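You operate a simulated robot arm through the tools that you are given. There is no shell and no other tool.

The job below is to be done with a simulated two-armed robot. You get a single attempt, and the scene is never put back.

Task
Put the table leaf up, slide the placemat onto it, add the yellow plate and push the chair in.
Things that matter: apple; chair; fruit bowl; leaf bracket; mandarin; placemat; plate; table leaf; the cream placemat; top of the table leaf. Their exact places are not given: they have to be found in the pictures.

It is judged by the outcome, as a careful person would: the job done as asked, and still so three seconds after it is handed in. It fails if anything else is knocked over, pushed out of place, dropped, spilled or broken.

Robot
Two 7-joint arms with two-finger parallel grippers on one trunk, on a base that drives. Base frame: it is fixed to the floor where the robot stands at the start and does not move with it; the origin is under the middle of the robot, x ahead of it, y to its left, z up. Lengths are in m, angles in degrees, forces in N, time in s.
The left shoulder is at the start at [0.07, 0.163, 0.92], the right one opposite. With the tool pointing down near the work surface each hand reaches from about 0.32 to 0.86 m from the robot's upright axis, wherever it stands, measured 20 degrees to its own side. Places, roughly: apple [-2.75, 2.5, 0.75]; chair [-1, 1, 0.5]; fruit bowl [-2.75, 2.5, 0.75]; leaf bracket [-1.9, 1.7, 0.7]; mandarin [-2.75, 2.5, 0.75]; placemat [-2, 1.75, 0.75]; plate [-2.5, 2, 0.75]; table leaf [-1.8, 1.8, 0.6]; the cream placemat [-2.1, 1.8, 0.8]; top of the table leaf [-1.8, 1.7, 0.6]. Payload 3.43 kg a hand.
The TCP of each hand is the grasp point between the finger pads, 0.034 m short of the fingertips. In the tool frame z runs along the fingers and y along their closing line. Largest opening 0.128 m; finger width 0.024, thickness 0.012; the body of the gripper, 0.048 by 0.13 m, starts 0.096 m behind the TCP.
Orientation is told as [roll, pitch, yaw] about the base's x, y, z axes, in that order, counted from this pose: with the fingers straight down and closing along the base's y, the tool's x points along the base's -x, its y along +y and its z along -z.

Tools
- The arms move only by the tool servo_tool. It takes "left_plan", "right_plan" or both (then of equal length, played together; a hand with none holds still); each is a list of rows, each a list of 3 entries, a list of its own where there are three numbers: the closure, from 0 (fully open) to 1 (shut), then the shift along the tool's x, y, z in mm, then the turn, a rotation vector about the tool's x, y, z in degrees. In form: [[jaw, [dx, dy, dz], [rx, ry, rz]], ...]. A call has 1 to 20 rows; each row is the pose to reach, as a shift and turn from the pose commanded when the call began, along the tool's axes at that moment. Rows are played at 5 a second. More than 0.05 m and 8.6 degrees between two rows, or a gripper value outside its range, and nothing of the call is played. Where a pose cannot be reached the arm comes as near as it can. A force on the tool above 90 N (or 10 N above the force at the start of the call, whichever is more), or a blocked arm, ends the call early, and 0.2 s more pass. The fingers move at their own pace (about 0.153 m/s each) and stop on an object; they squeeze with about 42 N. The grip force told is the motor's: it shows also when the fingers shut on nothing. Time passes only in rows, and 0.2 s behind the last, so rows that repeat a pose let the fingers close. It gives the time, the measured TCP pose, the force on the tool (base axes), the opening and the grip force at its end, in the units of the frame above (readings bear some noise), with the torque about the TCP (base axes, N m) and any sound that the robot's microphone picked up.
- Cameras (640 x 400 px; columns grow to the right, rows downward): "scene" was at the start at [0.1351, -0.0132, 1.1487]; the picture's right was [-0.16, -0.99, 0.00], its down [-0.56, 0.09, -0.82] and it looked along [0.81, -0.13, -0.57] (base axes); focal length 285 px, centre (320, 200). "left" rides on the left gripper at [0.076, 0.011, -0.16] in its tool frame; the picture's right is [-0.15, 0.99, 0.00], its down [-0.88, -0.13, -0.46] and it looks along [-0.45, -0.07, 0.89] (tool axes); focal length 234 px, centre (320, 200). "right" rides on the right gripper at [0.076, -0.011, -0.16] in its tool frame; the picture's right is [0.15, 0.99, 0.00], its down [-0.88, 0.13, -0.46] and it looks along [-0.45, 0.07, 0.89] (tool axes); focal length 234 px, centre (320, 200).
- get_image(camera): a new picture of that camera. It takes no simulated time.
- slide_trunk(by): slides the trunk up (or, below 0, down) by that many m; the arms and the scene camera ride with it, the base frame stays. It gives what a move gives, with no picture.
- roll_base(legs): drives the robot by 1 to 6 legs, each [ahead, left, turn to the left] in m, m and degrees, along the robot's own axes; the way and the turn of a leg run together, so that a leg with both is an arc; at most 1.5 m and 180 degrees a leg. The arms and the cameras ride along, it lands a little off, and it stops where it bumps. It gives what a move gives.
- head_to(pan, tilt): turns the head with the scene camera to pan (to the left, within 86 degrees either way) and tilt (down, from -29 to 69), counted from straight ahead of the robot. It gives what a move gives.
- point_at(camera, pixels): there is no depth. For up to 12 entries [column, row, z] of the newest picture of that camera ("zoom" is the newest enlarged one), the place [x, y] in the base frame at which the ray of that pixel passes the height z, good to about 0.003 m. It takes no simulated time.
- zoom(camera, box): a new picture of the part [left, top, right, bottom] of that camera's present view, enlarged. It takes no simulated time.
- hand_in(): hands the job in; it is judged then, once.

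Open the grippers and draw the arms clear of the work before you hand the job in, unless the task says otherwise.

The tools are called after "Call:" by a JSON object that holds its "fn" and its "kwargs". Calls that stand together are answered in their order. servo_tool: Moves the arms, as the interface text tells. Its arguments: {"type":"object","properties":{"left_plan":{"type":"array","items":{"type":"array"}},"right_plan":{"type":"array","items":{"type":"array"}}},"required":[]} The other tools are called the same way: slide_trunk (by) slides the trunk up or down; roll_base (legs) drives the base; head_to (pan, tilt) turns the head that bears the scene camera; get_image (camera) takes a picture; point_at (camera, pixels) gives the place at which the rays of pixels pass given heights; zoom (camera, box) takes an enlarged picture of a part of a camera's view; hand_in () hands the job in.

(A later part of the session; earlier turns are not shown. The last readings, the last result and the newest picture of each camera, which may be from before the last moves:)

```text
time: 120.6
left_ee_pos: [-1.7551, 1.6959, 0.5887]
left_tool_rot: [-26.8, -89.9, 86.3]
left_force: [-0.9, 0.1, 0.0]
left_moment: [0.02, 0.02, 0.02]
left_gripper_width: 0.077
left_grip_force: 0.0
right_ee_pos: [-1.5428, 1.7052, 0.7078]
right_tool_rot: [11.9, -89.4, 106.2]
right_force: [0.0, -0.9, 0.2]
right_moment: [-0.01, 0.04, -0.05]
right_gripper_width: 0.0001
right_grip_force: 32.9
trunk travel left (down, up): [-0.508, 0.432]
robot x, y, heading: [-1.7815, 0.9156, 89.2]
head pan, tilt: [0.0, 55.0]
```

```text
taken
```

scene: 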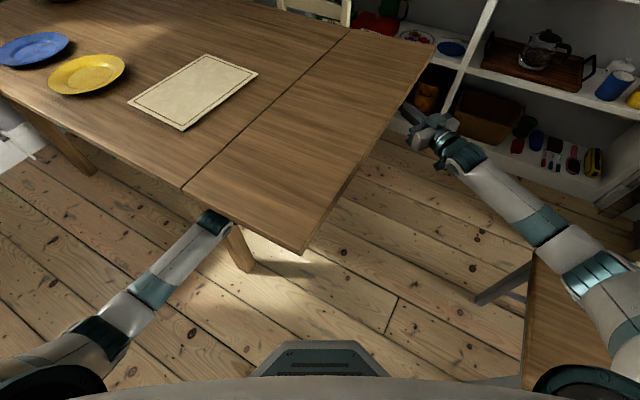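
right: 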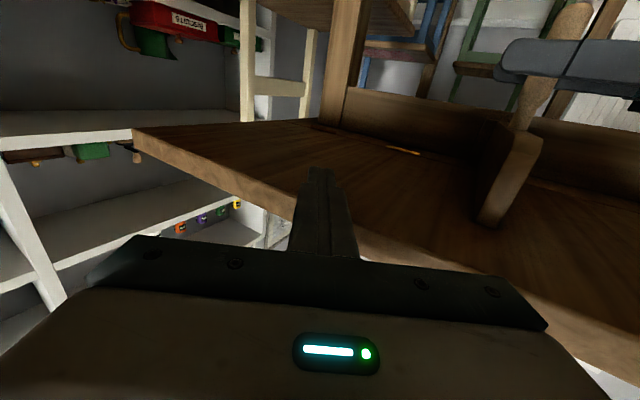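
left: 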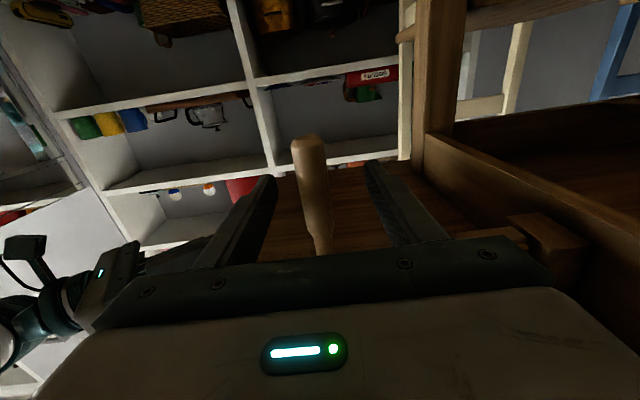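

The bracket is at its stop and the leaf is stable. I lower and withdraw the right hand from under the leaf, and draw the left hand back along the edge off the peg.

Call:
{"fn": "servo_tool", "kwargs": {"right_plan": [[1, [10, 0, 0], [0, 0, 0]], [1, [20, 0, 0], [0, 0, 0]], [1, [25, 0, -30], [0, 0, 0]], [1, [25, 0, -60], [0, 0, 0]], [1, [25, 0, -90], [0, 0, 0]], [1, [25, 0, -110], [0, 0, 0]]], "left_plan": [[0.3, [0, 0, 0], [0, 0, 0]], [0.3, [0, 0, -40], [0, 0, 0]], [0.3, [0, 0, -85], [0, 0, 0]], [0.3, [0, 0, -130], [0, 0, 0]], [0.3, [0, 0, -175], [0, 0, 0]], [0.3, [0, 0, -220], [0, 0, 0]]]}}

Call:
{"fn": "get_image", "kwargs": {"camera": "left"}}

Call:
{"fn": "get_image", "kwargs": {"camera": "scene"}}

```text
time: 122.0
left_ee_pos: [-1.8661, 1.5039, 0.5896]
left_tool_rot: [-49.4, -89.9, 108.9]
left_force: [-0.5, -0.1, 0.8]
left_moment: [-0.01, -0.02, -0.03]
left_gripper_width: 0.0896
left_grip_force: 0.1
right_ee_pos: [-1.4904, 1.6065, 0.6843]
right_tool_rot: [9.0, -89.5, 109.1]
right_force: [0.1, -0.4, -0.1]
right_moment: [0.02, -0.02, -0.02]
right_gripper_width: 0.0
right_grip_force: 33.4
trunk travel left (down, up): [-0.508, 0.432]
robot x, y, heading: [-1.7841, 0.9176, 89.1]
head pan, tilt: [0.0, 55.0]
```

```text
taken
```

left: 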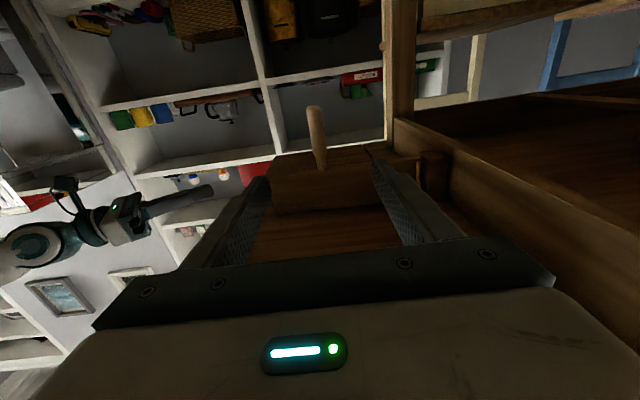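

```text
taken
```

scene: 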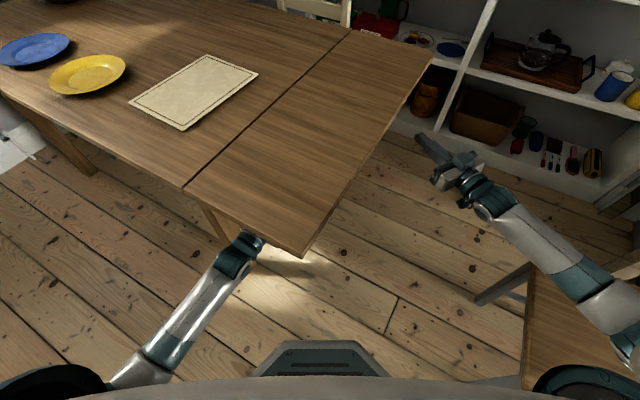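

The leaf is up on the bracket (bracket broadside at left-camera (335,175)). I back the base away along the table edge so the left hand comes out from under the leaf.

Call:
{"fn": "roll_base", "kwargs": {"legs": [[-0.286, 0.165, 0]]}}

Call:
{"fn": "get_image", "kwargs": {"camera": "scene"}}

```text
time: 124.2
left_ee_pos: [-2.0381, 1.2214, 0.5888]
left_tool_rot: [-42.7, -89.9, 102.4]
left_force: [0.1, -0.2, 0.5]
left_moment: [-0.02, 0.01, 0.0]
left_gripper_width: 0.0897
left_grip_force: 0.0
right_ee_pos: [-1.6617, 1.3236, 0.6847]
right_tool_rot: [8.3, -89.3, 110.1]
right_force: [0.2, 0.1, -0.2]
right_moment: [0.0, 0.01, 0.01]
right_gripper_width: 0.0002
right_grip_force: 32.8
trunk travel left (down, up): [-0.508, 0.432]
robot x, y, heading: [-1.9487, 0.6341, 89.5]
head pan, tilt: [0.0, 55.0]
```

```text
taken
```

scene: 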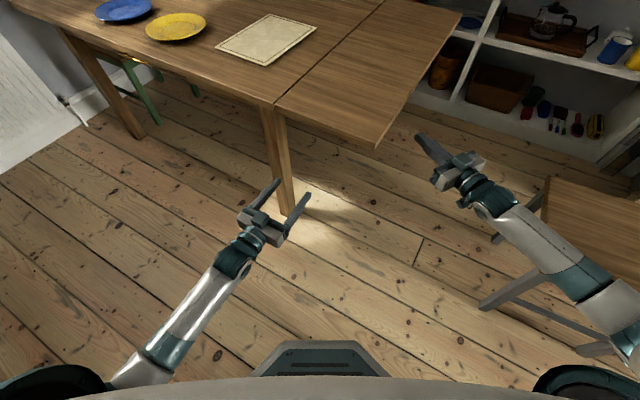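

Both hands are clear of the leaf. I raise the trunk 0.3 m so I can return the hands to the downward posture above table height.

Call:
{"fn": "slide_trunk", "kwargs": {"by": 0.3}}

Call:
{"fn": "get_image", "kwargs": {"camera": "scene"}}

```text
time: 127.2
left_ee_pos: [-2.0372, 1.222, 0.8885]
left_tool_rot: [-30.5, -89.9, 90.2]
left_force: [0.1, 0.3, -1.3]
left_moment: [-0.03, 0.03, -0.04]
left_gripper_width: 0.0896
left_grip_force: 0.0
right_ee_pos: [-1.6608, 1.324, 0.9836]
right_tool_rot: [11.8, -89.4, 106.6]
right_force: [0.2, 0.0, -0.1]
right_moment: [-0.04, -0.03, 0.0]
right_gripper_width: 0.0
right_grip_force: 33.4
trunk travel left (down, up): [-0.808, 0.132]
robot x, y, heading: [-1.9522, 0.6279, 89.5]
head pan, tilt: [0.0, 55.0]
```

```text
taken
```

scene: 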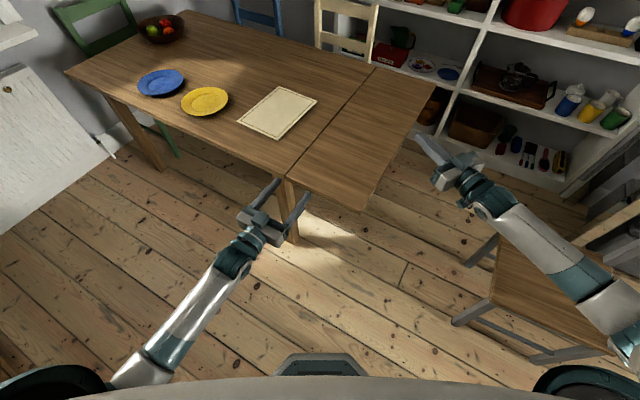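

An excellent overhead view: leaf level with the table, mat (280,112), yellow plate (205,101), blue plate (161,83). I enlarge and measure all relevant points.

Call:
{"fn": "zoom", "kwargs": {"camera": "scene", "box": [60, 40, 440, 240]}}

```text
1.68 times, centred on (250, 140) of scene
```

zoom: 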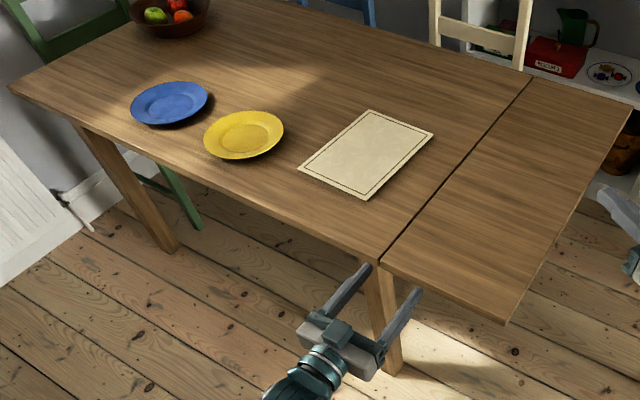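

Call:
{"fn": "point_at", "kwargs": {"camera": "zoom", "pixels": [[298, 169, 0.752], [368, 110, 0.752], [433, 132, 0.752], [367, 200, 0.752], [380, 262, 0.75], [530, 76, 0.75], [505, 322, 0.75], [632, 106, 0.75], [204, 135, 0.77], [284, 133, 0.77], [243, 111, 0.77], [240, 160, 0.765]]}}

```text
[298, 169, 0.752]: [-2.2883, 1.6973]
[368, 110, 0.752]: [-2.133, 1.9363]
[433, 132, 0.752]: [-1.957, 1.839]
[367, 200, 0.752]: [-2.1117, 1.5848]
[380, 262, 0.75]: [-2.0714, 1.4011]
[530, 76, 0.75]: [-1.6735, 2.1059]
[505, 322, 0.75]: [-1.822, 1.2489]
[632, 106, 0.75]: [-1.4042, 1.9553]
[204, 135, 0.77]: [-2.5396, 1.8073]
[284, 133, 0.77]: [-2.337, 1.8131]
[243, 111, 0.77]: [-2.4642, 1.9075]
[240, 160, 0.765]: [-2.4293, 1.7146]
```

Measured: leaf spans F 2.20-2.50, V 0.157-0.972; mat F 2.62-2.83, V 0.30-0.595; yellow plate centre (3.02, 0.327). I pitch both hands back to pointing down.

Call:
{"fn": "servo_tool", "kwargs": {"left_plan": [[0.3, [0, 0, 0], [0, 8.2, 0]], [0.3, [0, 0, 0], [0, 16.4, 0]], [0.3, [0, 0, 0], [0, 24.6, 0]], [0.3, [0, 0, 0], [0, 32.8, 0]], [0.3, [0, 0, 0], [0, 41, 0]], [0.3, [0, 0, 0], [0, 49.2, 0]], [0.3, [0, 0, 0], [0, 57.4, 0]], [0.3, [0, 0, 0], [0, 65.6, 0]], [0.3, [0, 0, 0], [0, 73.8, 0]], [0.3, [0, 0, 0], [0, 82, 0]], [0.3, [0, 0, 0], [0, 90, 0]]], "right_plan": [[0.8, [0, 0, 0], [0, 8.2, 0]], [0.5, [0, 0, 0], [0, 16.4, 0]], [0.3, [0, 0, 0], [0, 24.6, 0]], [0.3, [0, 0, 0], [0, 32.8, 0]], [0.3, [0, 0, 0], [0, 41, 0]], [0.3, [0, 0, 0], [0, 49.2, 0]], [0.3, [0, 0, 0], [0, 57.4, 0]], [0.3, [0, 0, 0], [0, 65.6, 0]], [0.3, [0, 0, 0], [0, 73.8, 0]], [0.3, [0, 0, 0], [0, 82, 0]], [0.3, [0, 0, 0], [0, 90, 0]]]}}

Call:
{"fn": "get_image", "kwargs": {"camera": "scene"}}

```text
time: 129.6
left_ee_pos: [-2.0372, 1.2225, 0.8881]
left_tool_rot: [-0.1, 0.4, 59.7]
left_force: [-0.1, 0.3, -0.2]
left_moment: [-0.01, 0.01, -0.01]
left_gripper_width: 0.0895
left_grip_force: 0.0
right_ee_pos: [-1.6624, 1.3245, 0.9827]
right_tool_rot: [0.2, 0.8, 118.5]
right_force: [0.1, -0.5, 0.5]
right_moment: [0.0, 0.01, 0.0]
right_gripper_width: 0.0897
right_grip_force: 0.1
trunk travel left (down, up): [-0.808, 0.132]
robot x, y, heading: [-1.9523, 0.6317, 89.9]
head pan, tilt: [0.0, 55.0]
```

```text
taken
```

scene: 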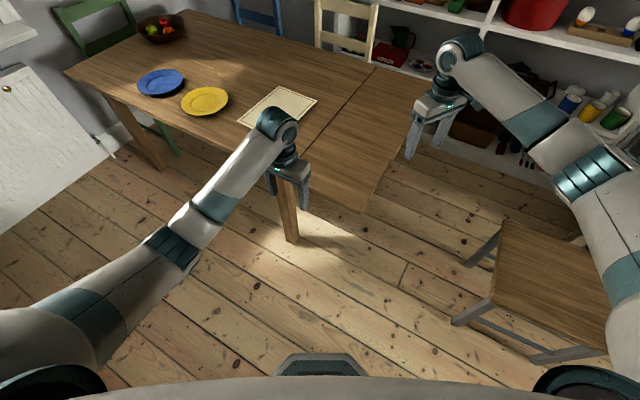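

Both arms are in the downward posture above table height and the leaf stays up. I turn right 30° to face across the table and then shift left along it to reach mat and plate.

Call:
{"fn": "roll_base", "kwargs": {"legs": [[0, 0, -30], [0.05, 0.45, 0], [0.15, 0, 0]]}}

Call:
{"fn": "get_image", "kwargs": {"camera": "scene"}}

```text
time: 134.7
left_ee_pos: [-2.0196, 1.5828, 0.8896]
left_tool_rot: [0.0, 0.1, 30.0]
left_force: [-0.6, -0.6, -0.1]
left_moment: [0.01, -0.01, -0.04]
left_gripper_width: 0.0897
left_grip_force: 0.0
right_ee_pos: [-1.6434, 1.485, 0.9855]
right_tool_rot: [0.1, 0.5, 88.5]
right_force: [0.7, -0.4, -0.7]
right_moment: [-0.01, -0.02, 0.02]
right_gripper_width: 0.0898
right_grip_force: 0.1
trunk travel left (down, up): [-0.808, 0.132]
robot x, y, heading: [-2.2358, 1.027, 59.7]
head pan, tilt: [0.0, 55.0]
```

```text
taken
```

scene: 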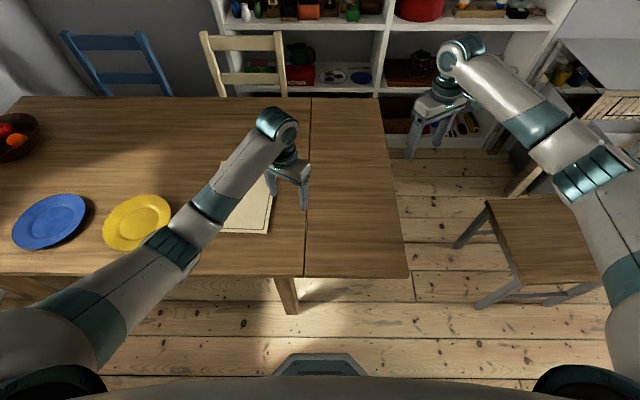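

I'm now at the table's left side facing across. I raise the left hand 12 cm, then lower the trunk 15 cm for better reach.

Call:
{"fn": "servo_tool", "kwargs": {"left_plan": [[0.3, [0, 0, -40], [0, 0, 0]], [0.3, [0, 0, -80], [0, 0, 0]], [0.3, [0, 0, -120], [0, 0, 0]]]}}

Call:
{"fn": "slide_trunk", "kwargs": {"by": -0.15}}

```text
time: 135.5
left_ee_pos: [-2.0181, 1.5827, 1.0084]
left_tool_rot: [-0.1, 0.2, 30.0]
left_force: [-0.2, -0.4, 0.0]
left_moment: [0.0, -0.02, -0.01]
left_gripper_width: 0.0894
left_grip_force: 0.1
right_ee_pos: [-1.6427, 1.4873, 0.983]
right_tool_rot: [0.2, 0.5, 88.6]
right_force: [0.4, 0.0, 0.0]
right_moment: [-0.01, 0.01, -0.01]
right_gripper_width: 0.0896
right_grip_force: 0.1
trunk travel left (down, up): [-0.808, 0.132]
robot x, y, heading: [-2.2395, 1.0313, 59.9]
head pan, tilt: [0.0, 55.0]
```

```text
time: 137.3
left_ee_pos: [-2.0178, 1.5838, 0.8586]
left_tool_rot: [-0.1, 0.1, 30.0]
left_force: [0.0, 0.1, 0.0]
left_moment: [-0.01, -0.03, -0.03]
left_gripper_width: 0.0896
left_grip_force: 0.1
right_ee_pos: [-1.6425, 1.486, 0.8347]
right_tool_rot: [0.1, 0.7, 88.6]
right_force: [0.2, 0.1, 0.1]
right_moment: [0.01, -0.01, 0.0]
right_gripper_width: 0.0898
right_grip_force: 0.1
trunk travel left (down, up): [-0.658, 0.282]
robot x, y, heading: [-2.2377, 1.0276, 59.8]
head pan, tilt: [0.0, 55.0]
```

Now I move the left hand behind the mat's far edge (F 2.865, V 0.448) and yaw it so its two fingers line up along the mat's edge, fully open.

Call:
{"fn": "servo_tool", "kwargs": {"left_plan": [[0.2, [8.8, 41.6, 0], [0, 0, 7.5]], [0.1, [17.6, 83.2, 0], [0, 0, 15.1]], [0, [26.4, 124.7, 0], [0, 0, 22.6]], [0, [35.2, 166.3, 0], [0, 0, 30.2]], [0, [44, 207.9, 0], [0, 0, 37.7]], [0, [52.8, 249.5, 0], [0, 0, 45.3]], [0, [61.7, 291, 0], [0, 0, 52.8]], [0, [70.5, 332.6, 0], [0, 0, 60.4]]]}}

Call:
{"fn": "get_image", "kwargs": {"camera": "left"}}

Call:
{"fn": "get_image", "kwargs": {"camera": "scene"}}

```text
time: 139.1
left_ee_pos: [-2.2484, 1.8365, 0.8572]
left_tool_rot: [-0.2, -0.1, -30.5]
left_force: [-1.1, 0.1, 0.2]
left_moment: [-0.03, -0.01, -0.01]
left_gripper_width: 0.128
left_grip_force: 0.1
right_ee_pos: [-1.6425, 1.4865, 0.8342]
right_tool_rot: [0.0, 0.7, 88.6]
right_force: [0.1, -0.4, -0.2]
right_moment: [0.01, 0.02, 0.02]
right_gripper_width: 0.0894
right_grip_force: 0.2
trunk travel left (down, up): [-0.658, 0.282]
robot x, y, heading: [-2.2405, 1.0339, 59.5]
head pan, tilt: [0.0, 55.0]
```

```text
taken
```

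left: 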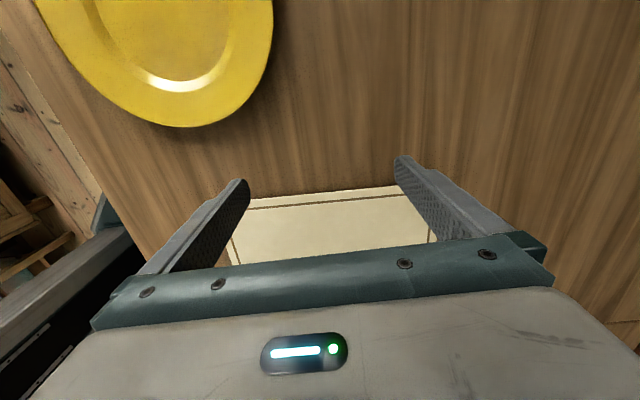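

```text
taken
```

scene: 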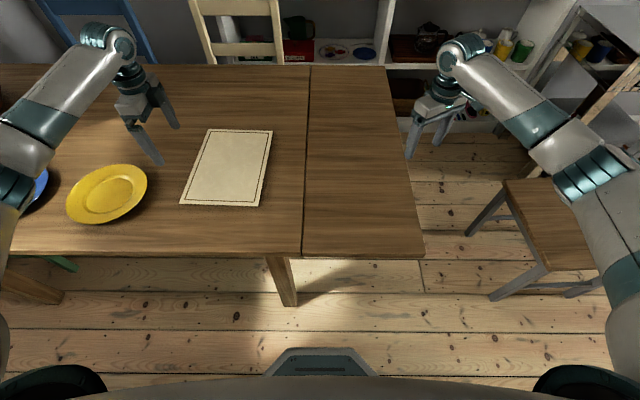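

The left camera shows the mat's far edge between the fingers at rows 190-205 and the plate at upper left. I measure the edge and mat corners from this camera.

Call:
{"fn": "point_at", "kwargs": {"camera": "left", "pixels": [[250, 203, 0.752], [300, 197, 0.752], [390, 188, 0.752], [180, 127, 0.765], [270, 50, 0.765]]}}

Call:
{"fn": "zoom", "kwargs": {"camera": "scene", "box": [40, 60, 440, 280]}}

```text
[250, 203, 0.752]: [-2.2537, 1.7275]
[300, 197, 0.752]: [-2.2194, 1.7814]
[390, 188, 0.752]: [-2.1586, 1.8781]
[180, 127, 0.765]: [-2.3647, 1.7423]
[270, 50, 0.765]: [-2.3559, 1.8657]
```

```text
1.60 times, centred on (240, 170) of scene
```

zoom: 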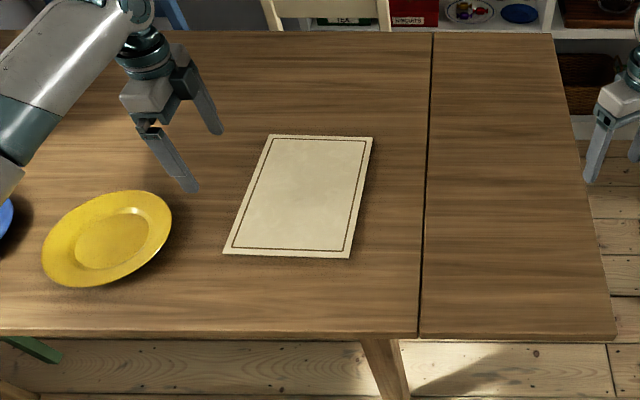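

The far edge is at F≈2.815, 4 cm in front of the fingers. I lower the fingertips until they just touch the table.

Call:
{"fn": "servo_tool", "kwargs": {"left_plan": [[0, [0, 0, 30], [0, 0, 0]], [0, [0, 0, 55], [0, 0, 0]], [0, [0, 0, 66], [0, 0, 0]], [0, [0, 0, 70], [0, 0, 0]], [0, [0, 0, 73], [0, 0, 0]], [0, [0, 0, 73], [0, 0, 0]]]}}

```text
time: 140.5
left_ee_pos: [-2.2461, 1.8368, 0.7849]
left_tool_rot: [-0.3, 0.0, -30.4]
left_force: [0.0, 0.2, 0.2]
left_moment: [0.0, -0.02, 0.0]
left_gripper_width: 0.1278
left_grip_force: 0.1
right_ee_pos: [-1.643, 1.4866, 0.8343]
right_tool_rot: [0.2, 0.6, 88.6]
right_force: [0.3, 0.3, -0.1]
right_moment: [0.0, 0.01, 0.0]
right_gripper_width: 0.0895
right_grip_force: 0.0
trunk travel left (down, up): [-0.658, 0.282]
robot x, y, heading: [-2.2426, 1.0306, 59.8]
head pan, tilt: [0.0, 55.0]
```

No contact yet at tip z≈0.751. I lower a further few millimetres.

Call:
{"fn": "servo_tool", "kwargs": {"left_plan": [[0, [0, 0, 1.5], [0, 0, 0]], [0, [0, 0, 3], [0, 0, 0]], [0, [0, 0, 3], [0, 0, 0]]]}}

Call:
{"fn": "get_image", "kwargs": {"camera": "left"}}

```text
time: 141.3
left_ee_pos: [-2.2454, 1.8365, 0.7849]
left_tool_rot: [0.0, -0.1, -30.4]
left_force: [0.5, 2.4, 9.9]
left_moment: [-0.11, 0.09, -0.08]
left_gripper_width: 0.128
left_grip_force: 0.0
right_ee_pos: [-1.642, 1.4851, 0.8334]
right_tool_rot: [0.2, 0.5, 88.6]
right_force: [-0.2, -0.1, -1.0]
right_moment: [0.0, 0.03, 0.0]
right_gripper_width: 0.0895
right_grip_force: 0.0
trunk travel left (down, up): [-0.658, 0.282]
robot x, y, heading: [-2.241, 1.0304, 60.0]
head pan, tilt: [0.0, 55.0]
```

```text
taken
```

left: 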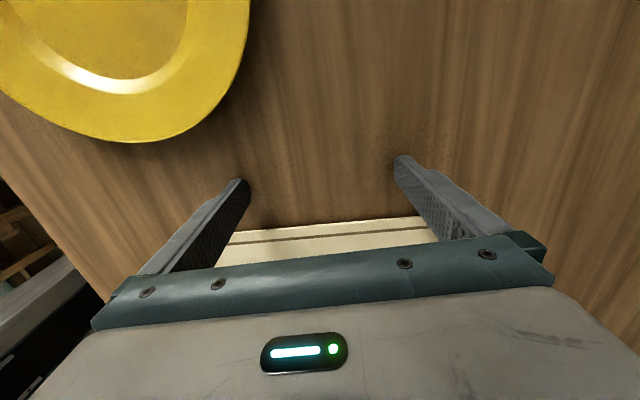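

Fingertips touch the table (10 N). I ease off 1.5 mm and push the mat toward the leaf, first 20 cm.

Call:
{"fn": "servo_tool", "kwargs": {"left_plan": [[0, [0, 0, -1.5], [0, 0, 0]], [0, [-20, 0, -1.5], [0, 0, 0]], [0, [-40, 0, -1.5], [0, 0, 0]], [0, [-58, 0, -1.5], [0, 0, 0]], [0, [-76, 0, -1.5], [0, 0, 0]], [0, [-94, 0, -1.5], [0, 0, 0]], [0, [-112, 0, -1.5], [0, 0, 0]], [0, [-130, 0, -1.5], [0, 0, 0]], [0, [-148, 0, -1.5], [0, 0, 0]], [0, [-166, 0, -1.5], [0, 0, 0]], [0, [-184, 0, -1.5], [0, 0, 0]]]}}

Call:
{"fn": "get_image", "kwargs": {"camera": "left"}}

Call:
{"fn": "get_image", "kwargs": {"camera": "scene"}}

```text
time: 143.7
left_ee_pos: [-2.0861, 1.7431, 0.7842]
left_tool_rot: [-0.1, -0.1, -30.3]
left_force: [-2.2, 0.0, 2.8]
left_moment: [0.18, -0.02, 0.07]
left_gripper_width: 0.1276
left_grip_force: 0.1
right_ee_pos: [-1.6429, 1.4855, 0.8339]
right_tool_rot: [0.1, 0.7, 88.6]
right_force: [0.3, 0.2, 0.2]
right_moment: [0.03, 0.04, 0.01]
right_gripper_width: 0.0894
right_grip_force: 0.1
trunk travel left (down, up): [-0.658, 0.282]
robot x, y, heading: [-2.2398, 1.0314, 59.9]
head pan, tilt: [0.0, 55.0]
```

```text
taken
```

left: 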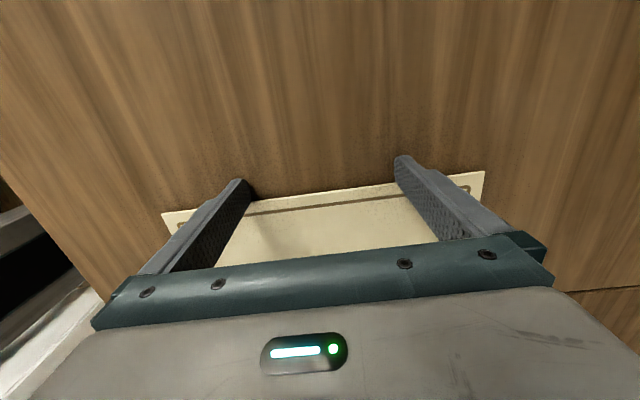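

```text
taken
```

scene: 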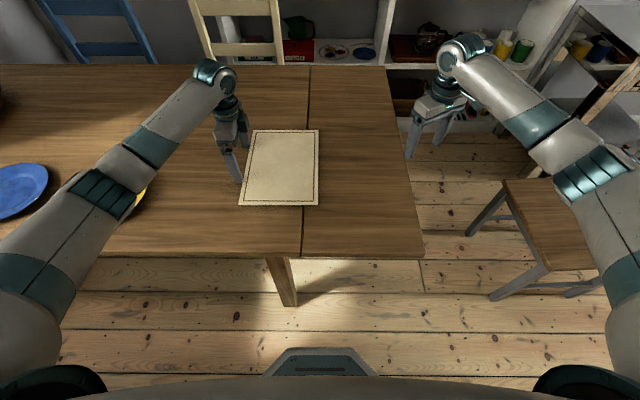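

The mat slides straight, its near edge already over the seam. I continue pushing the remaining 21 cm onto the leaf.

Call:
{"fn": "servo_tool", "kwargs": {"left_plan": [[0, [-18, 0, 0], [0, 0, 0]], [0, [-36, 0, 0], [0, 0, 0]], [0, [-54, 0, 0], [0, 0, 0]], [0, [-72, 0, 0], [0, 0, 0]], [0, [-90, 0, 0], [0, 0, 0]], [0, [-108, 0, 0], [0, 0, 0]], [0, [-126, 0, 0], [0, 0, 0]], [0, [-144, 0, 0], [0, 0, 0]], [0, [-160, 0, 0], [0, 0, 0]]]}}

Call:
{"fn": "get_image", "kwargs": {"camera": "scene"}}

Call:
{"fn": "get_image", "kwargs": {"camera": "left"}}

```text
time: 145.7
left_ee_pos: [-1.9492, 1.6616, 0.7841]
left_tool_rot: [-0.3, 0.1, -30.4]
left_force: [-0.8, 0.6, 0.7]
left_moment: [0.06, -0.03, 0.0]
left_gripper_width: 0.1279
left_grip_force: 0.0
right_ee_pos: [-1.6414, 1.4852, 0.8336]
right_tool_rot: [0.1, 0.7, 88.5]
right_force: [0.2, -0.1, -0.2]
right_moment: [0.02, 0.01, 0.0]
right_gripper_width: 0.0896
right_grip_force: 0.1
trunk travel left (down, up): [-0.658, 0.282]
robot x, y, heading: [-2.2427, 1.0309, 59.7]
head pan, tilt: [0.0, 55.0]
```

```text
taken
```

scene: 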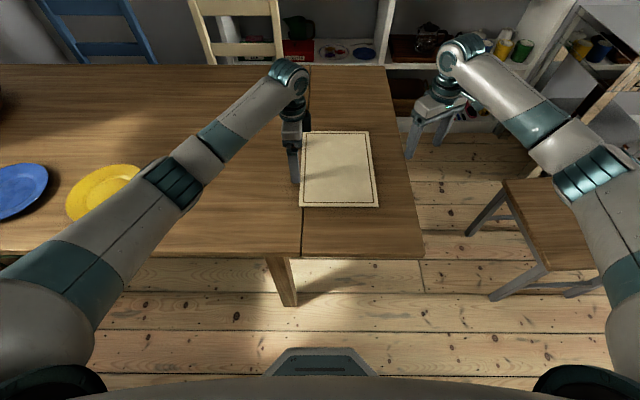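

```text
taken
```

left: 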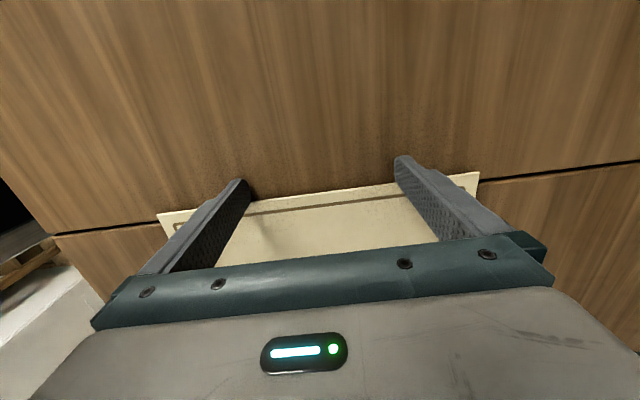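

The mat is almost wholly on the leaf, its far edge still at the seam. I push another 48 mm to centre it on the leaf.

Call:
{"fn": "servo_tool", "kwargs": {"left_plan": [[0, [-16, 0, 0], [0, 0, 0]], [0, [-32, 0, 0], [0, 0, 0]], [0, [-48, 0, 0], [0, 0, 0]], [0, [-48, 0, 0], [0, 0, 0]]]}}

Call:
{"fn": "get_image", "kwargs": {"camera": "scene"}}

Call:
{"fn": "get_image", "kwargs": {"camera": "left"}}

```text
time: 146.7
left_ee_pos: [-1.9087, 1.6388, 0.784]
left_tool_rot: [-0.1, -0.1, -30.4]
left_force: [-1.4, 0.9, 4.7]
left_moment: [0.29, 0.0, 0.11]
left_gripper_width: 0.1276
left_grip_force: 0.1
right_ee_pos: [-1.6436, 1.4859, 0.8332]
right_tool_rot: [0.1, 0.6, 88.7]
right_force: [0.6, 0.1, 0.4]
right_moment: [0.01, 0.02, -0.01]
right_gripper_width: 0.0895
right_grip_force: 0.1
trunk travel left (down, up): [-0.658, 0.282]
robot x, y, heading: [-2.2385, 1.032, 59.7]
head pan, tilt: [0.0, 55.0]
```

```text
taken
```

scene: 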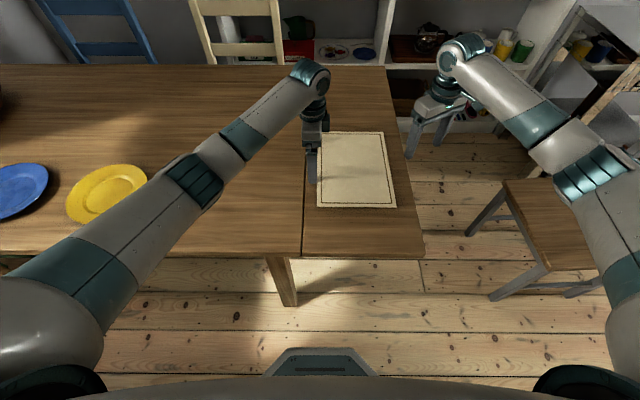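

```text
taken
```

left: 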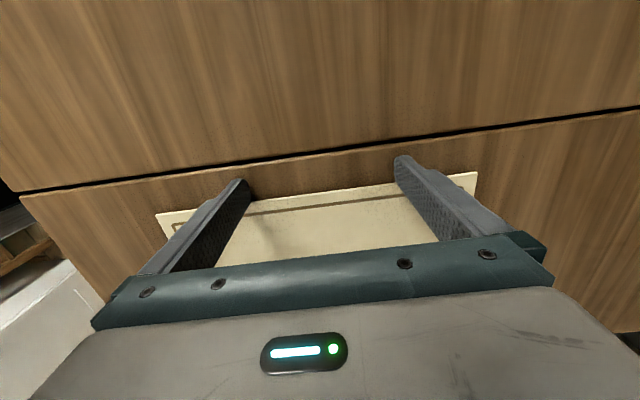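

The mat lies fully on the leaf with margins all around. I back the fingers off the edge and raise the hand.

Call:
{"fn": "servo_tool", "kwargs": {"left_plan": [[0, [15, 0, 0], [0, 0, 0]], [0, [15, 0, -35], [0, 0, 0]], [0, [15, 0, -70], [0, 0, 0]], [0, [15, 0, -105], [0, 0, 0]], [0, [15, 0, -140], [0, 0, 0]]]}}

Call:
{"fn": "zoom", "kwargs": {"camera": "scene", "box": [0, 120, 240, 260]}}

```text
time: 147.9
left_ee_pos: [-1.9206, 1.6453, 0.9243]
left_tool_rot: [-0.1, 0.0, -30.4]
left_force: [-0.2, -0.4, 0.1]
left_moment: [0.03, -0.02, -0.01]
left_gripper_width: 0.128
left_grip_force: 0.1
right_ee_pos: [-1.6426, 1.4862, 0.8345]
right_tool_rot: [0.0, 0.6, 88.6]
right_force: [-0.1, -0.9, -0.3]
right_moment: [0.0, 0.0, -0.02]
right_gripper_width: 0.0897
right_grip_force: 0.1
trunk travel left (down, up): [-0.658, 0.282]
robot x, y, heading: [-2.2417, 1.0292, 59.9]
head pan, tilt: [0.0, 55.0]
```

```text
2.67 times, centred on (120, 190) of scene
```

zoom: 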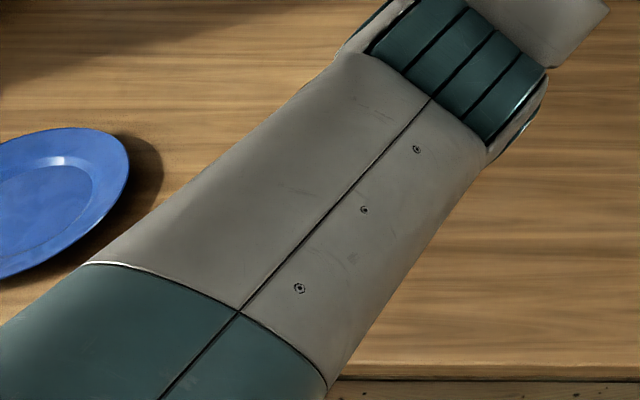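

The yellow plate is hidden behind my arm. I shift the base left along the table (and slightly back) so the plate comes in front of the left arm, then look.

Call:
{"fn": "roll_base", "kwargs": {"legs": [[-0.135, 0, 0], [0, 0.25, 0]]}}

Call:
{"fn": "get_image", "kwargs": {"camera": "scene"}}

```text
time: 150.6
left_ee_pos: [-2.2076, 1.6566, 0.9234]
left_tool_rot: [-0.2, 0.0, -30.3]
left_force: [0.9, 0.6, -0.3]
left_moment: [-0.04, 0.01, -0.02]
left_gripper_width: 0.1276
left_grip_force: 0.0
right_ee_pos: [-1.9289, 1.4965, 0.8329]
right_tool_rot: [0.2, 0.7, 88.7]
right_force: [-0.3, -0.1, -0.4]
right_moment: [0.01, 0.0, 0.0]
right_gripper_width: 0.0896
right_grip_force: 0.0
trunk travel left (down, up): [-0.658, 0.282]
robot x, y, heading: [-2.5243, 1.038, 59.9]
head pan, tilt: [0.0, 55.0]
```

```text
taken
```

scene: 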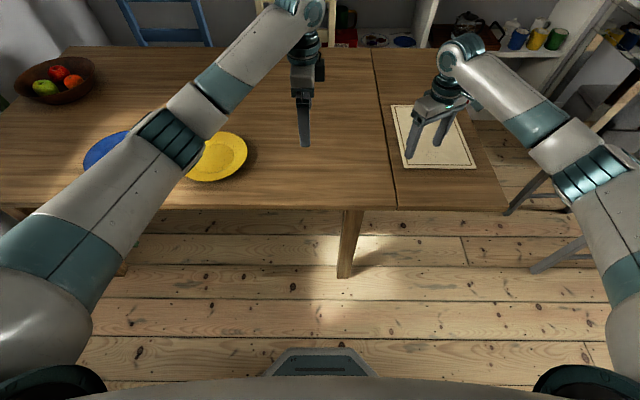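

The mat is well placed on the leaf. I carry the left hand over to beside the plate, outside the table edge.

Call:
{"fn": "servo_tool", "kwargs": {"left_plan": [[0, [40, -29, 0], [0, 0, 0]], [0, [80, -58, 0], [0, 0, 0]], [0, [120, -87, 0], [0, 0, 0]], [0, [160, -116, 0], [0, 0, 0]], [0, [200, -146, 0], [0, 0, 0]], [0, [240, -175, 0], [0, 0, 0]], [0, [280, -204, 0], [0, 0, 0]], [0, [320, -233, 0], [0, 0, 0]], [0, [358, -262, 0], [0, 0, 0]]]}}

Call:
{"fn": "servo_tool", "kwargs": {"left_plan": [[0, [0, 0, 8], [-8.2, 0, 0]], [0, [0, 0, 16], [-16.4, 0, 0]], [0, [0, 0, 24], [-24.6, 0, 0]], [0, [0, 0, 32], [-32.8, 0, 0]], [0, [0, 0, 40], [-41, 0, 0]], [0, [0, 0, 48], [-49.2, 0, 0]], [0, [0, 0, 56], [-57.4, 0, 0]], [0, [0, 0, 64], [-65.6, 0, 0]], [0, [0, 0, 72], [-73.8, 0, 0]], [0, [0, 0, 80], [-82, 0, 0]], [0, [0, 0, 88], [-90, 0, 0]]]}}

Call:
{"fn": "get_image", "kwargs": {"camera": "left"}}

Call:
{"fn": "get_image", "kwargs": {"camera": "scene"}}

```text
time: 152.6
left_ee_pos: [-2.6488, 1.6085, 0.9255]
left_tool_rot: [-0.1, -0.2, -30.4]
left_force: [0.1, -0.5, 0.3]
left_moment: [0.01, -0.02, 0.01]
left_gripper_width: 0.1282
left_grip_force: 0.1
right_ee_pos: [-1.9292, 1.4949, 0.8358]
right_tool_rot: [-0.1, 0.6, 88.7]
right_force: [0.5, 0.0, 0.6]
right_moment: [0.01, 0.0, 0.03]
right_gripper_width: 0.0895
right_grip_force: 0.1
trunk travel left (down, up): [-0.658, 0.282]
robot x, y, heading: [-2.5207, 1.0367, 60.0]
head pan, tilt: [0.0, 55.0]
```

```text
time: 155.0
left_ee_pos: [-2.6489, 1.61, 0.8361]
left_tool_rot: [89.9, -0.1, -30.3]
left_force: [-0.5, 0.4, 0.5]
left_moment: [0.03, -0.02, 0.02]
left_gripper_width: 0.1281
left_grip_force: 0.0
left hand out of reach, approached as far as the arm can: row 4, 5, 6, 7, 8
right_ee_pos: [-1.9279, 1.4965, 0.8333]
right_tool_rot: [0.2, 0.6, 88.7]
right_force: [-0.3, 0.1, 0.1]
right_moment: [0.0, -0.01, -0.01]
right_gripper_width: 0.0896
right_grip_force: 0.1
trunk travel left (down, up): [-0.658, 0.282]
robot x, y, heading: [-2.5221, 1.0418, 59.6]
head pan, tilt: [0.0, 55.0]
```

```text
taken
```

left: 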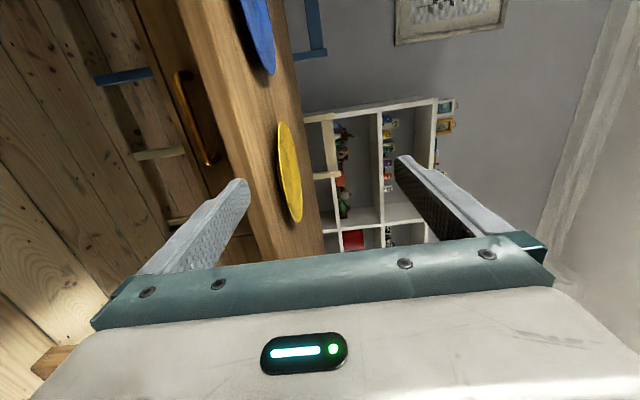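

```text
taken
```

scene: 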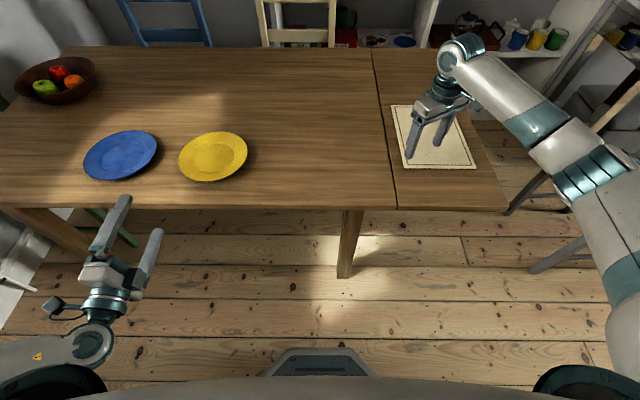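

The left hand points across at the plate (edge-on at (290,170) in its rotated view). I lower it level with the plate to see the rim's profile.

Call:
{"fn": "servo_tool", "kwargs": {"left_plan": [[0, [0, -30, 0], [0, 0, 0]], [0, [0, -62, 0], [0, 0, 0]]]}}

Call:
{"fn": "zoom", "kwargs": {"camera": "left", "box": [230, 90, 350, 250]}}

Call:
{"fn": "get_image", "kwargs": {"camera": "left"}}

```text
time: 155.6
left_ee_pos: [-2.6498, 1.6098, 0.7741]
left_tool_rot: [89.9, 0.0, -30.2]
left_force: [-0.8, 0.4, 0.9]
left_moment: [0.01, 0.05, -0.01]
left_gripper_width: 0.1277
left_grip_force: 0.1
right_ee_pos: [-1.929, 1.4962, 0.834]
right_tool_rot: [0.1, 0.6, 88.7]
right_force: [0.1, 0.5, -0.7]
right_moment: [-0.02, 0.02, 0.02]
right_gripper_width: 0.0897
right_grip_force: 0.1
trunk travel left (down, up): [-0.658, 0.282]
robot x, y, heading: [-2.5239, 1.0374, 59.9]
head pan, tilt: [0.0, 55.0]
```

```text
2.50 times, centred on (290, 170) of left
```

zoom: 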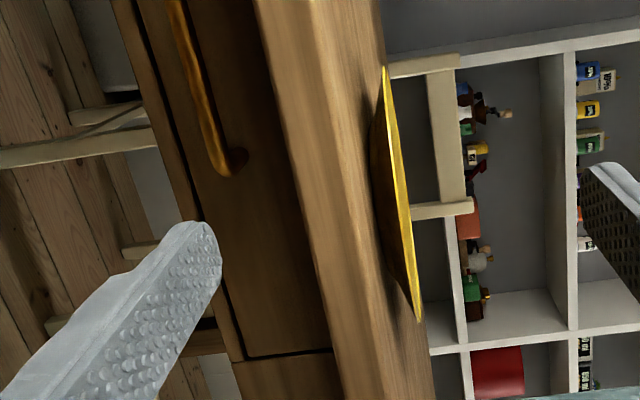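

```text
taken
```

left: 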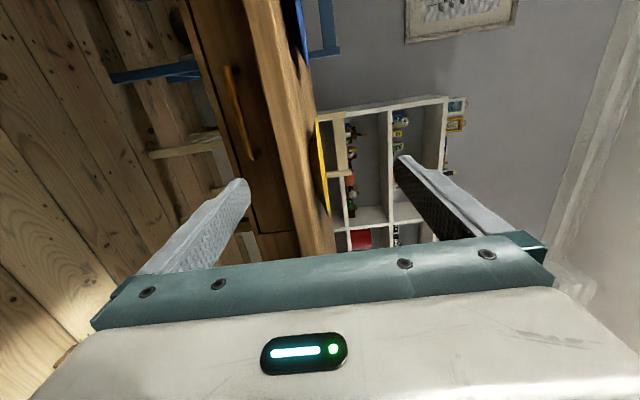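

The profile shows a shallow dish with a free rim about 2 cm above the table. I determine the rim height from this level view by testing rays of the two rim ends at (387,67) and (420,318).

Call:
{"fn": "point_at", "kwargs": {"camera": "zoom", "pixels": [[387, 67, 0.764], [387, 67, 0.768], [387, 67, 0.772], [387, 67, 0.776], [420, 318, 0.764], [420, 318, 0.768], [420, 318, 0.772], [420, 318, 0.776], [376, 150, 0.752], [388, 232, 0.752], [376, 150, 0.756], [388, 232, 0.756]]}}

```text
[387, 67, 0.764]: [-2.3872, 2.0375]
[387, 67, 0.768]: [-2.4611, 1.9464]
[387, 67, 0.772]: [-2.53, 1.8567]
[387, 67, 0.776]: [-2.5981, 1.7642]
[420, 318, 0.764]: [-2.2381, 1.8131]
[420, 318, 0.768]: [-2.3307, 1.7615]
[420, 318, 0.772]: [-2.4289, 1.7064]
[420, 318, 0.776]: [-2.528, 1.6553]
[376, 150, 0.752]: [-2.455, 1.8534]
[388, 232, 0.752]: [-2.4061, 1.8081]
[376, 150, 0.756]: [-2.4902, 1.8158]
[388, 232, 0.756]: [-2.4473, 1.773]
```

The rim lies at z≈0.770, leaving room for a thin finger under its edge, so I'll lift the plate with both hands at opposite rim sides. First I return the left hand to the plain downward posture above the table.

Call:
{"fn": "servo_tool", "kwargs": {"left_plan": [[0, [0, 40, 0], [0, 0, 0]], [0, [0, 80, 0], [0, 0, 0]], [0, [0, 120, 0], [0, 0, 0]], [0, [0, 150, 0], [8.2, 0, 0]], [0, [0, 160, 0], [16.4, 0, 0]], [0, [0, 160, 0], [24.6, 0, 0]], [0, [0, 160, 0], [32.8, 0, 0]], [0, [0, 160, 0], [41, 0, 0]], [0, [0, 160, 0], [49.2, 0, 0]], [0, [0, 160, 0], [57.4, 0, 0]], [0, [0, 160, 0], [65.6, 0, 0]], [0, [0, 160, 0], [73.8, 0, 0]], [0, [0, 160, 0], [82, 0, 0]], [0, [0, 160, 0], [90, 0, 0]]]}}

Call:
{"fn": "servo_tool", "kwargs": {"left_plan": [[0, [0, 15, 0], [0, 0, -8.2]], [0, [0, 30, 0], [0, 0, -16.4]], [0, [0, 46, 0], [0, 0, -24.6]], [0, [0, 62, 0], [0, 0, -32.8]], [0, [0, 77, 0], [0, 0, -41]], [0, [0, 93, 0], [0, 0, -49.2]], [0, [0, 108, 0], [0, 0, -57.4]], [0, [0, 124, 0], [0, 0, -65.6]], [0, [0, 139, 0], [0, 0, -73.8]], [0, [0, 155, 0], [0, 0, -82]], [0, [0, 170, 0], [0, 0, -90]]]}}

Call:
{"fn": "get_image", "kwargs": {"camera": "scene"}}

```text
time: 158.6
left_ee_pos: [-2.6492, 1.6123, 0.9351]
left_tool_rot: [0.0, 0.2, -31.1]
left_force: [-0.4, -0.6, -0.4]
left_moment: [0.04, 0.01, 0.01]
left_gripper_width: 0.128
left_grip_force: 0.1
left hand out of reach, approached as far as the arm can: row 4, 5, 6, 7, 8, 9, 10, 11
right_ee_pos: [-1.9277, 1.4963, 0.8336]
right_tool_rot: [0.1, 0.7, 88.8]
right_force: [0.0, 1.0, 0.2]
right_moment: [-0.01, -0.02, -0.03]
right_gripper_width: 0.0897
right_grip_force: 0.1
trunk travel left (down, up): [-0.658, 0.282]
robot x, y, heading: [-2.5257, 1.0391, 59.5]
head pan, tilt: [0.0, 55.0]
```

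```text
time: 161.0
left_ee_pos: [-2.5624, 1.7569, 0.9328]
left_tool_rot: [0.0, 0.3, 59.8]
left_force: [0.4, -0.2, -0.4]
left_moment: [-0.03, -0.02, -0.03]
left_gripper_width: 0.1281
left_grip_force: 0.1
right_ee_pos: [-1.9284, 1.4964, 0.8328]
right_tool_rot: [0.1, 0.6, 88.7]
right_force: [0.1, 0.6, -0.1]
right_moment: [-0.03, 0.01, 0.0]
right_gripper_width: 0.0896
right_grip_force: 0.0
trunk travel left (down, up): [-0.658, 0.282]
robot x, y, heading: [-2.5232, 1.0369, 60.0]
head pan, tilt: [0.0, 55.0]
```

```text
taken
```

scene: 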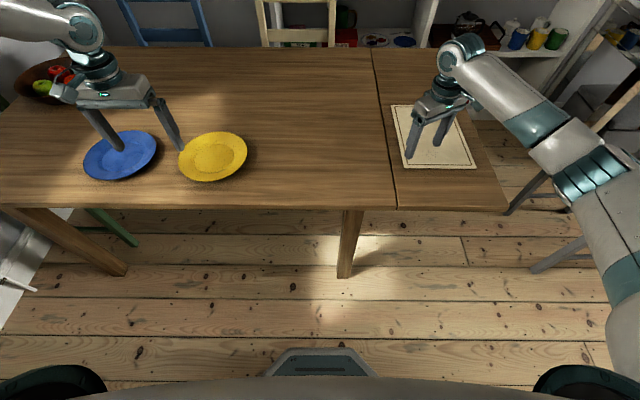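

Now the plates are clearly visible: yellow spans (178-248, 131-181), blue (82-158). I measure both, since the gap between them matters.

Call:
{"fn": "zoom", "kwargs": {"camera": "scene", "box": [60, 100, 280, 230]}}

```text
2.91 times, centred on (170, 165) of scene
```

zoom: 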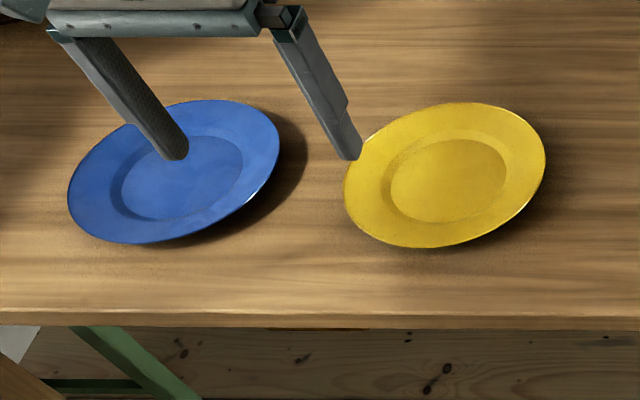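

Call:
{"fn": "point_at", "kwargs": {"camera": "zoom", "pixels": [[344, 200, 0.77], [546, 155, 0.77], [470, 102, 0.77], [420, 249, 0.77], [67, 200, 0.77], [280, 140, 0.77], [205, 99, 0.77], [135, 244, 0.77], [445, 180, 0.755]]}}

```text
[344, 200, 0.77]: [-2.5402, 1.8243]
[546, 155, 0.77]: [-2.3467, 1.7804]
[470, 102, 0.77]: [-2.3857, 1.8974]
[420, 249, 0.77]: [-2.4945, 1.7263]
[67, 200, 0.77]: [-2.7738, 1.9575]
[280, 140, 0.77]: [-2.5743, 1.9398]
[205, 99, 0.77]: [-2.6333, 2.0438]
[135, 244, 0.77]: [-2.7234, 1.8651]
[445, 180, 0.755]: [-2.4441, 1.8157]
```

Yellow centre (3.022, 0.325), blue centre (3.295, 0.329); the gap suffices for the fingers. I'll first slide the yellow plate away from the blue one: I turn the left hand so both fingers line up behind the yellow rim, in the gap.

Call:
{"fn": "servo_tool", "kwargs": {"left_plan": [[0, [-10, 5, 0], [0, 0, 8.2]], [0, [-20, 10, 0], [0, 0, 16.4]], [0, [-30, 15, 0], [0, 0, 24.6]], [0, [-40, 20, 0], [0, 0, 32.8]], [0, [-50, 26, 0], [0, 0, 41]], [0, [-60, 31, 0], [0, 0, 49.2]], [0, [-70, 36, 0], [0, 0, 57.4]], [0, [-80, 41, 0], [0, 0, 65.6]], [0, [-90, 46, 0], [0, 0, 73.8]], [0, [-100, 52, 0], [0, 0, 82]], [0, [-106, 56, 0], [0, 0, 90]], [0, [-106, 56, 30], [0, 0, 90.2]], [0, [-106, 56, 60], [0, 0, 90.2]]]}}

Call:
{"fn": "get_image", "kwargs": {"camera": "left"}}

Call:
{"fn": "get_image", "kwargs": {"camera": "scene"}}

```text
time: 163.8
left_ee_pos: [-2.5606, 1.8717, 0.8768]
left_tool_rot: [-0.1, 0.0, -30.6]
left_force: [0.1, 0.0, 0.1]
left_moment: [0.0, 0.03, -0.01]
left_gripper_width: 0.1282
left_grip_force: 0.1
left hand out of reach, approached as far as the arm can: row 13
right_ee_pos: [-1.9279, 1.4964, 0.8333]
right_tool_rot: [0.0, 0.6, 88.7]
right_force: [-0.4, -0.2, 1.3]
right_moment: [0.01, -0.03, -0.02]
right_gripper_width: 0.0895
right_grip_force: 0.1
trunk travel left (down, up): [-0.658, 0.282]
robot x, y, heading: [-2.5257, 1.0359, 59.6]
head pan, tilt: [0.0, 55.0]
```

```text
taken
```

left: 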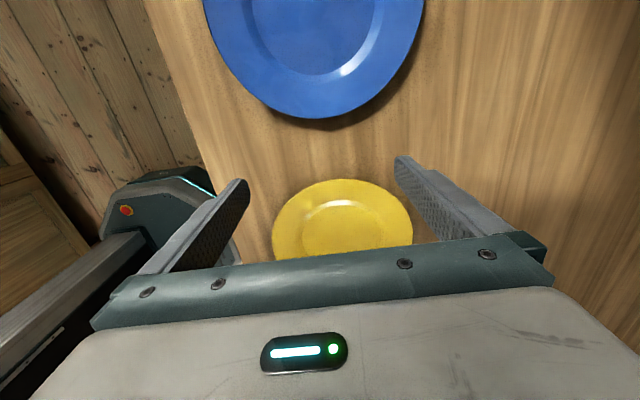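

```text
taken
```

scene: 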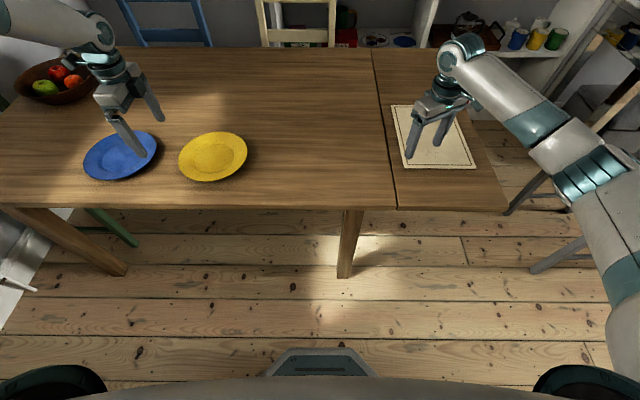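

Out of reach for lowering here, so I shift the base 0.2 m left and 0.06 m ahead, then bring the hand back over the gap.

Call:
{"fn": "roll_base", "kwargs": {"legs": [[0.06, 0.2, 0]]}}

Call:
{"fn": "servo_tool", "kwargs": {"left_plan": [[0, [-40, -12, 0], [0, 0, 0]], [0, [-80, -24, 0], [0, 0, 0]], [0, [-120, -36, 0], [0, 0, 0]], [0, [-160, -46, 0], [0, 0, 0]], [0, [-200, -54, 0], [0, 0, 0]]]}}

Call:
{"fn": "get_image", "kwargs": {"camera": "left"}}

```text
time: 165.4
left_ee_pos: [-2.7, 2.0227, 0.8789]
left_tool_rot: [-0.1, 0.0, -30.7]
left_force: [0.1, 0.1, 0.1]
left_moment: [-0.02, 0.01, 0.0]
left_gripper_width: 0.128
left_grip_force: 0.1
right_ee_pos: [-2.0689, 1.6465, 0.8334]
right_tool_rot: [0.1, 0.6, 88.5]
right_force: [-1.1, 0.4, -0.2]
right_moment: [0.03, 0.04, 0.0]
right_gripper_width: 0.0897
right_grip_force: 0.1
trunk travel left (down, up): [-0.658, 0.282]
robot x, y, heading: [-2.666, 1.1917, 59.8]
head pan, tilt: [0.0, 55.0]
```

```text
time: 166.7
left_ee_pos: [-2.5738, 1.8686, 0.8893]
left_tool_rot: [0.1, -0.1, -30.7]
left_force: [0.9, 0.0, 0.3]
left_moment: [0.01, 0.01, -0.01]
left_gripper_width: 0.128
left_grip_force: 0.0
left hand out of reach, approached as far as the arm can: row 4, 5
right_ee_pos: [-2.0682, 1.6464, 0.8351]
right_tool_rot: [0.0, 0.6, 88.5]
right_force: [0.4, 0.7, -0.2]
right_moment: [-0.03, -0.05, 0.02]
right_gripper_width: 0.0894
right_grip_force: 0.1
trunk travel left (down, up): [-0.658, 0.282]
robot x, y, heading: [-2.6687, 1.1895, 59.6]
head pan, tilt: [0.0, 55.0]
```

```text
taken
```

left: 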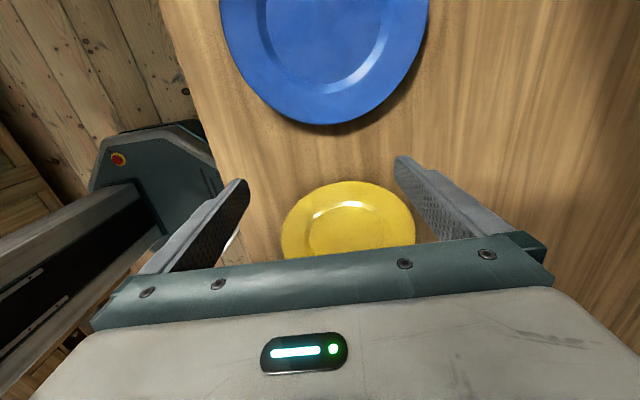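

The hand pose is limited by wrist range at this distance. I set the base to the same relative stance that worked for the mat (plate gap ~0.69 m ahead, 0.36 m left).

Call:
{"fn": "roll_base", "kwargs": {"legs": [[-0.045, -0.11, 0]]}}

Call:
{"fn": "servo_tool", "kwargs": {"left_plan": [[0, [30, 17, 0], [0, 0, 0]], [0, [60, 34, 0], [0, 0, 0]], [0, [98, 55, 0], [0, 0, 0]], [0, [98, 55, 0], [0, 0, 0]]]}}

Call:
{"fn": "get_image", "kwargs": {"camera": "left"}}

```text
time: 167.9
left_ee_pos: [-2.5017, 1.7757, 0.8894]
left_tool_rot: [0.0, -0.2, -30.5]
left_force: [0.6, -0.1, 0.4]
left_moment: [0.02, -0.02, 0.02]
left_gripper_width: 0.1281
left_grip_force: 0.0
right_ee_pos: [-1.9971, 1.5535, 0.8328]
right_tool_rot: [0.2, 0.6, 88.6]
right_force: [0.0, -0.7, -0.6]
right_moment: [0.02, 0.0, 0.01]
right_gripper_width: 0.0897
right_grip_force: 0.1
trunk travel left (down, up): [-0.658, 0.282]
robot x, y, heading: [-2.5942, 1.0967, 60.0]
head pan, tilt: [0.0, 55.0]
```

```text
time: 168.9
left_ee_pos: [-2.5579, 1.872, 0.89]
left_tool_rot: [0.1, -0.1, -30.6]
left_force: [1.1, -0.2, 0.1]
left_moment: [0.04, 0.01, 0.0]
left_gripper_width: 0.1282
left_grip_force: 0.1
right_ee_pos: [-1.9975, 1.5532, 0.8342]
right_tool_rot: [0.2, 0.6, 88.5]
right_force: [-0.1, 0.0, 0.2]
right_moment: [0.01, -0.05, -0.01]
right_gripper_width: 0.0896
right_grip_force: 0.1
trunk travel left (down, up): [-0.658, 0.282]
robot x, y, heading: [-2.5946, 1.1004, 59.8]
head pan, tilt: [0.0, 55.0]
```

```text
taken
```

left: 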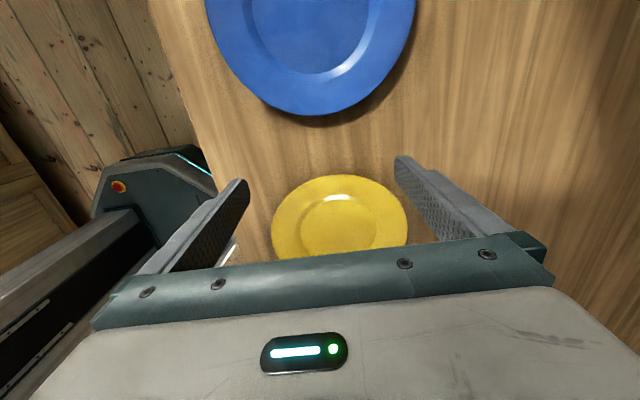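

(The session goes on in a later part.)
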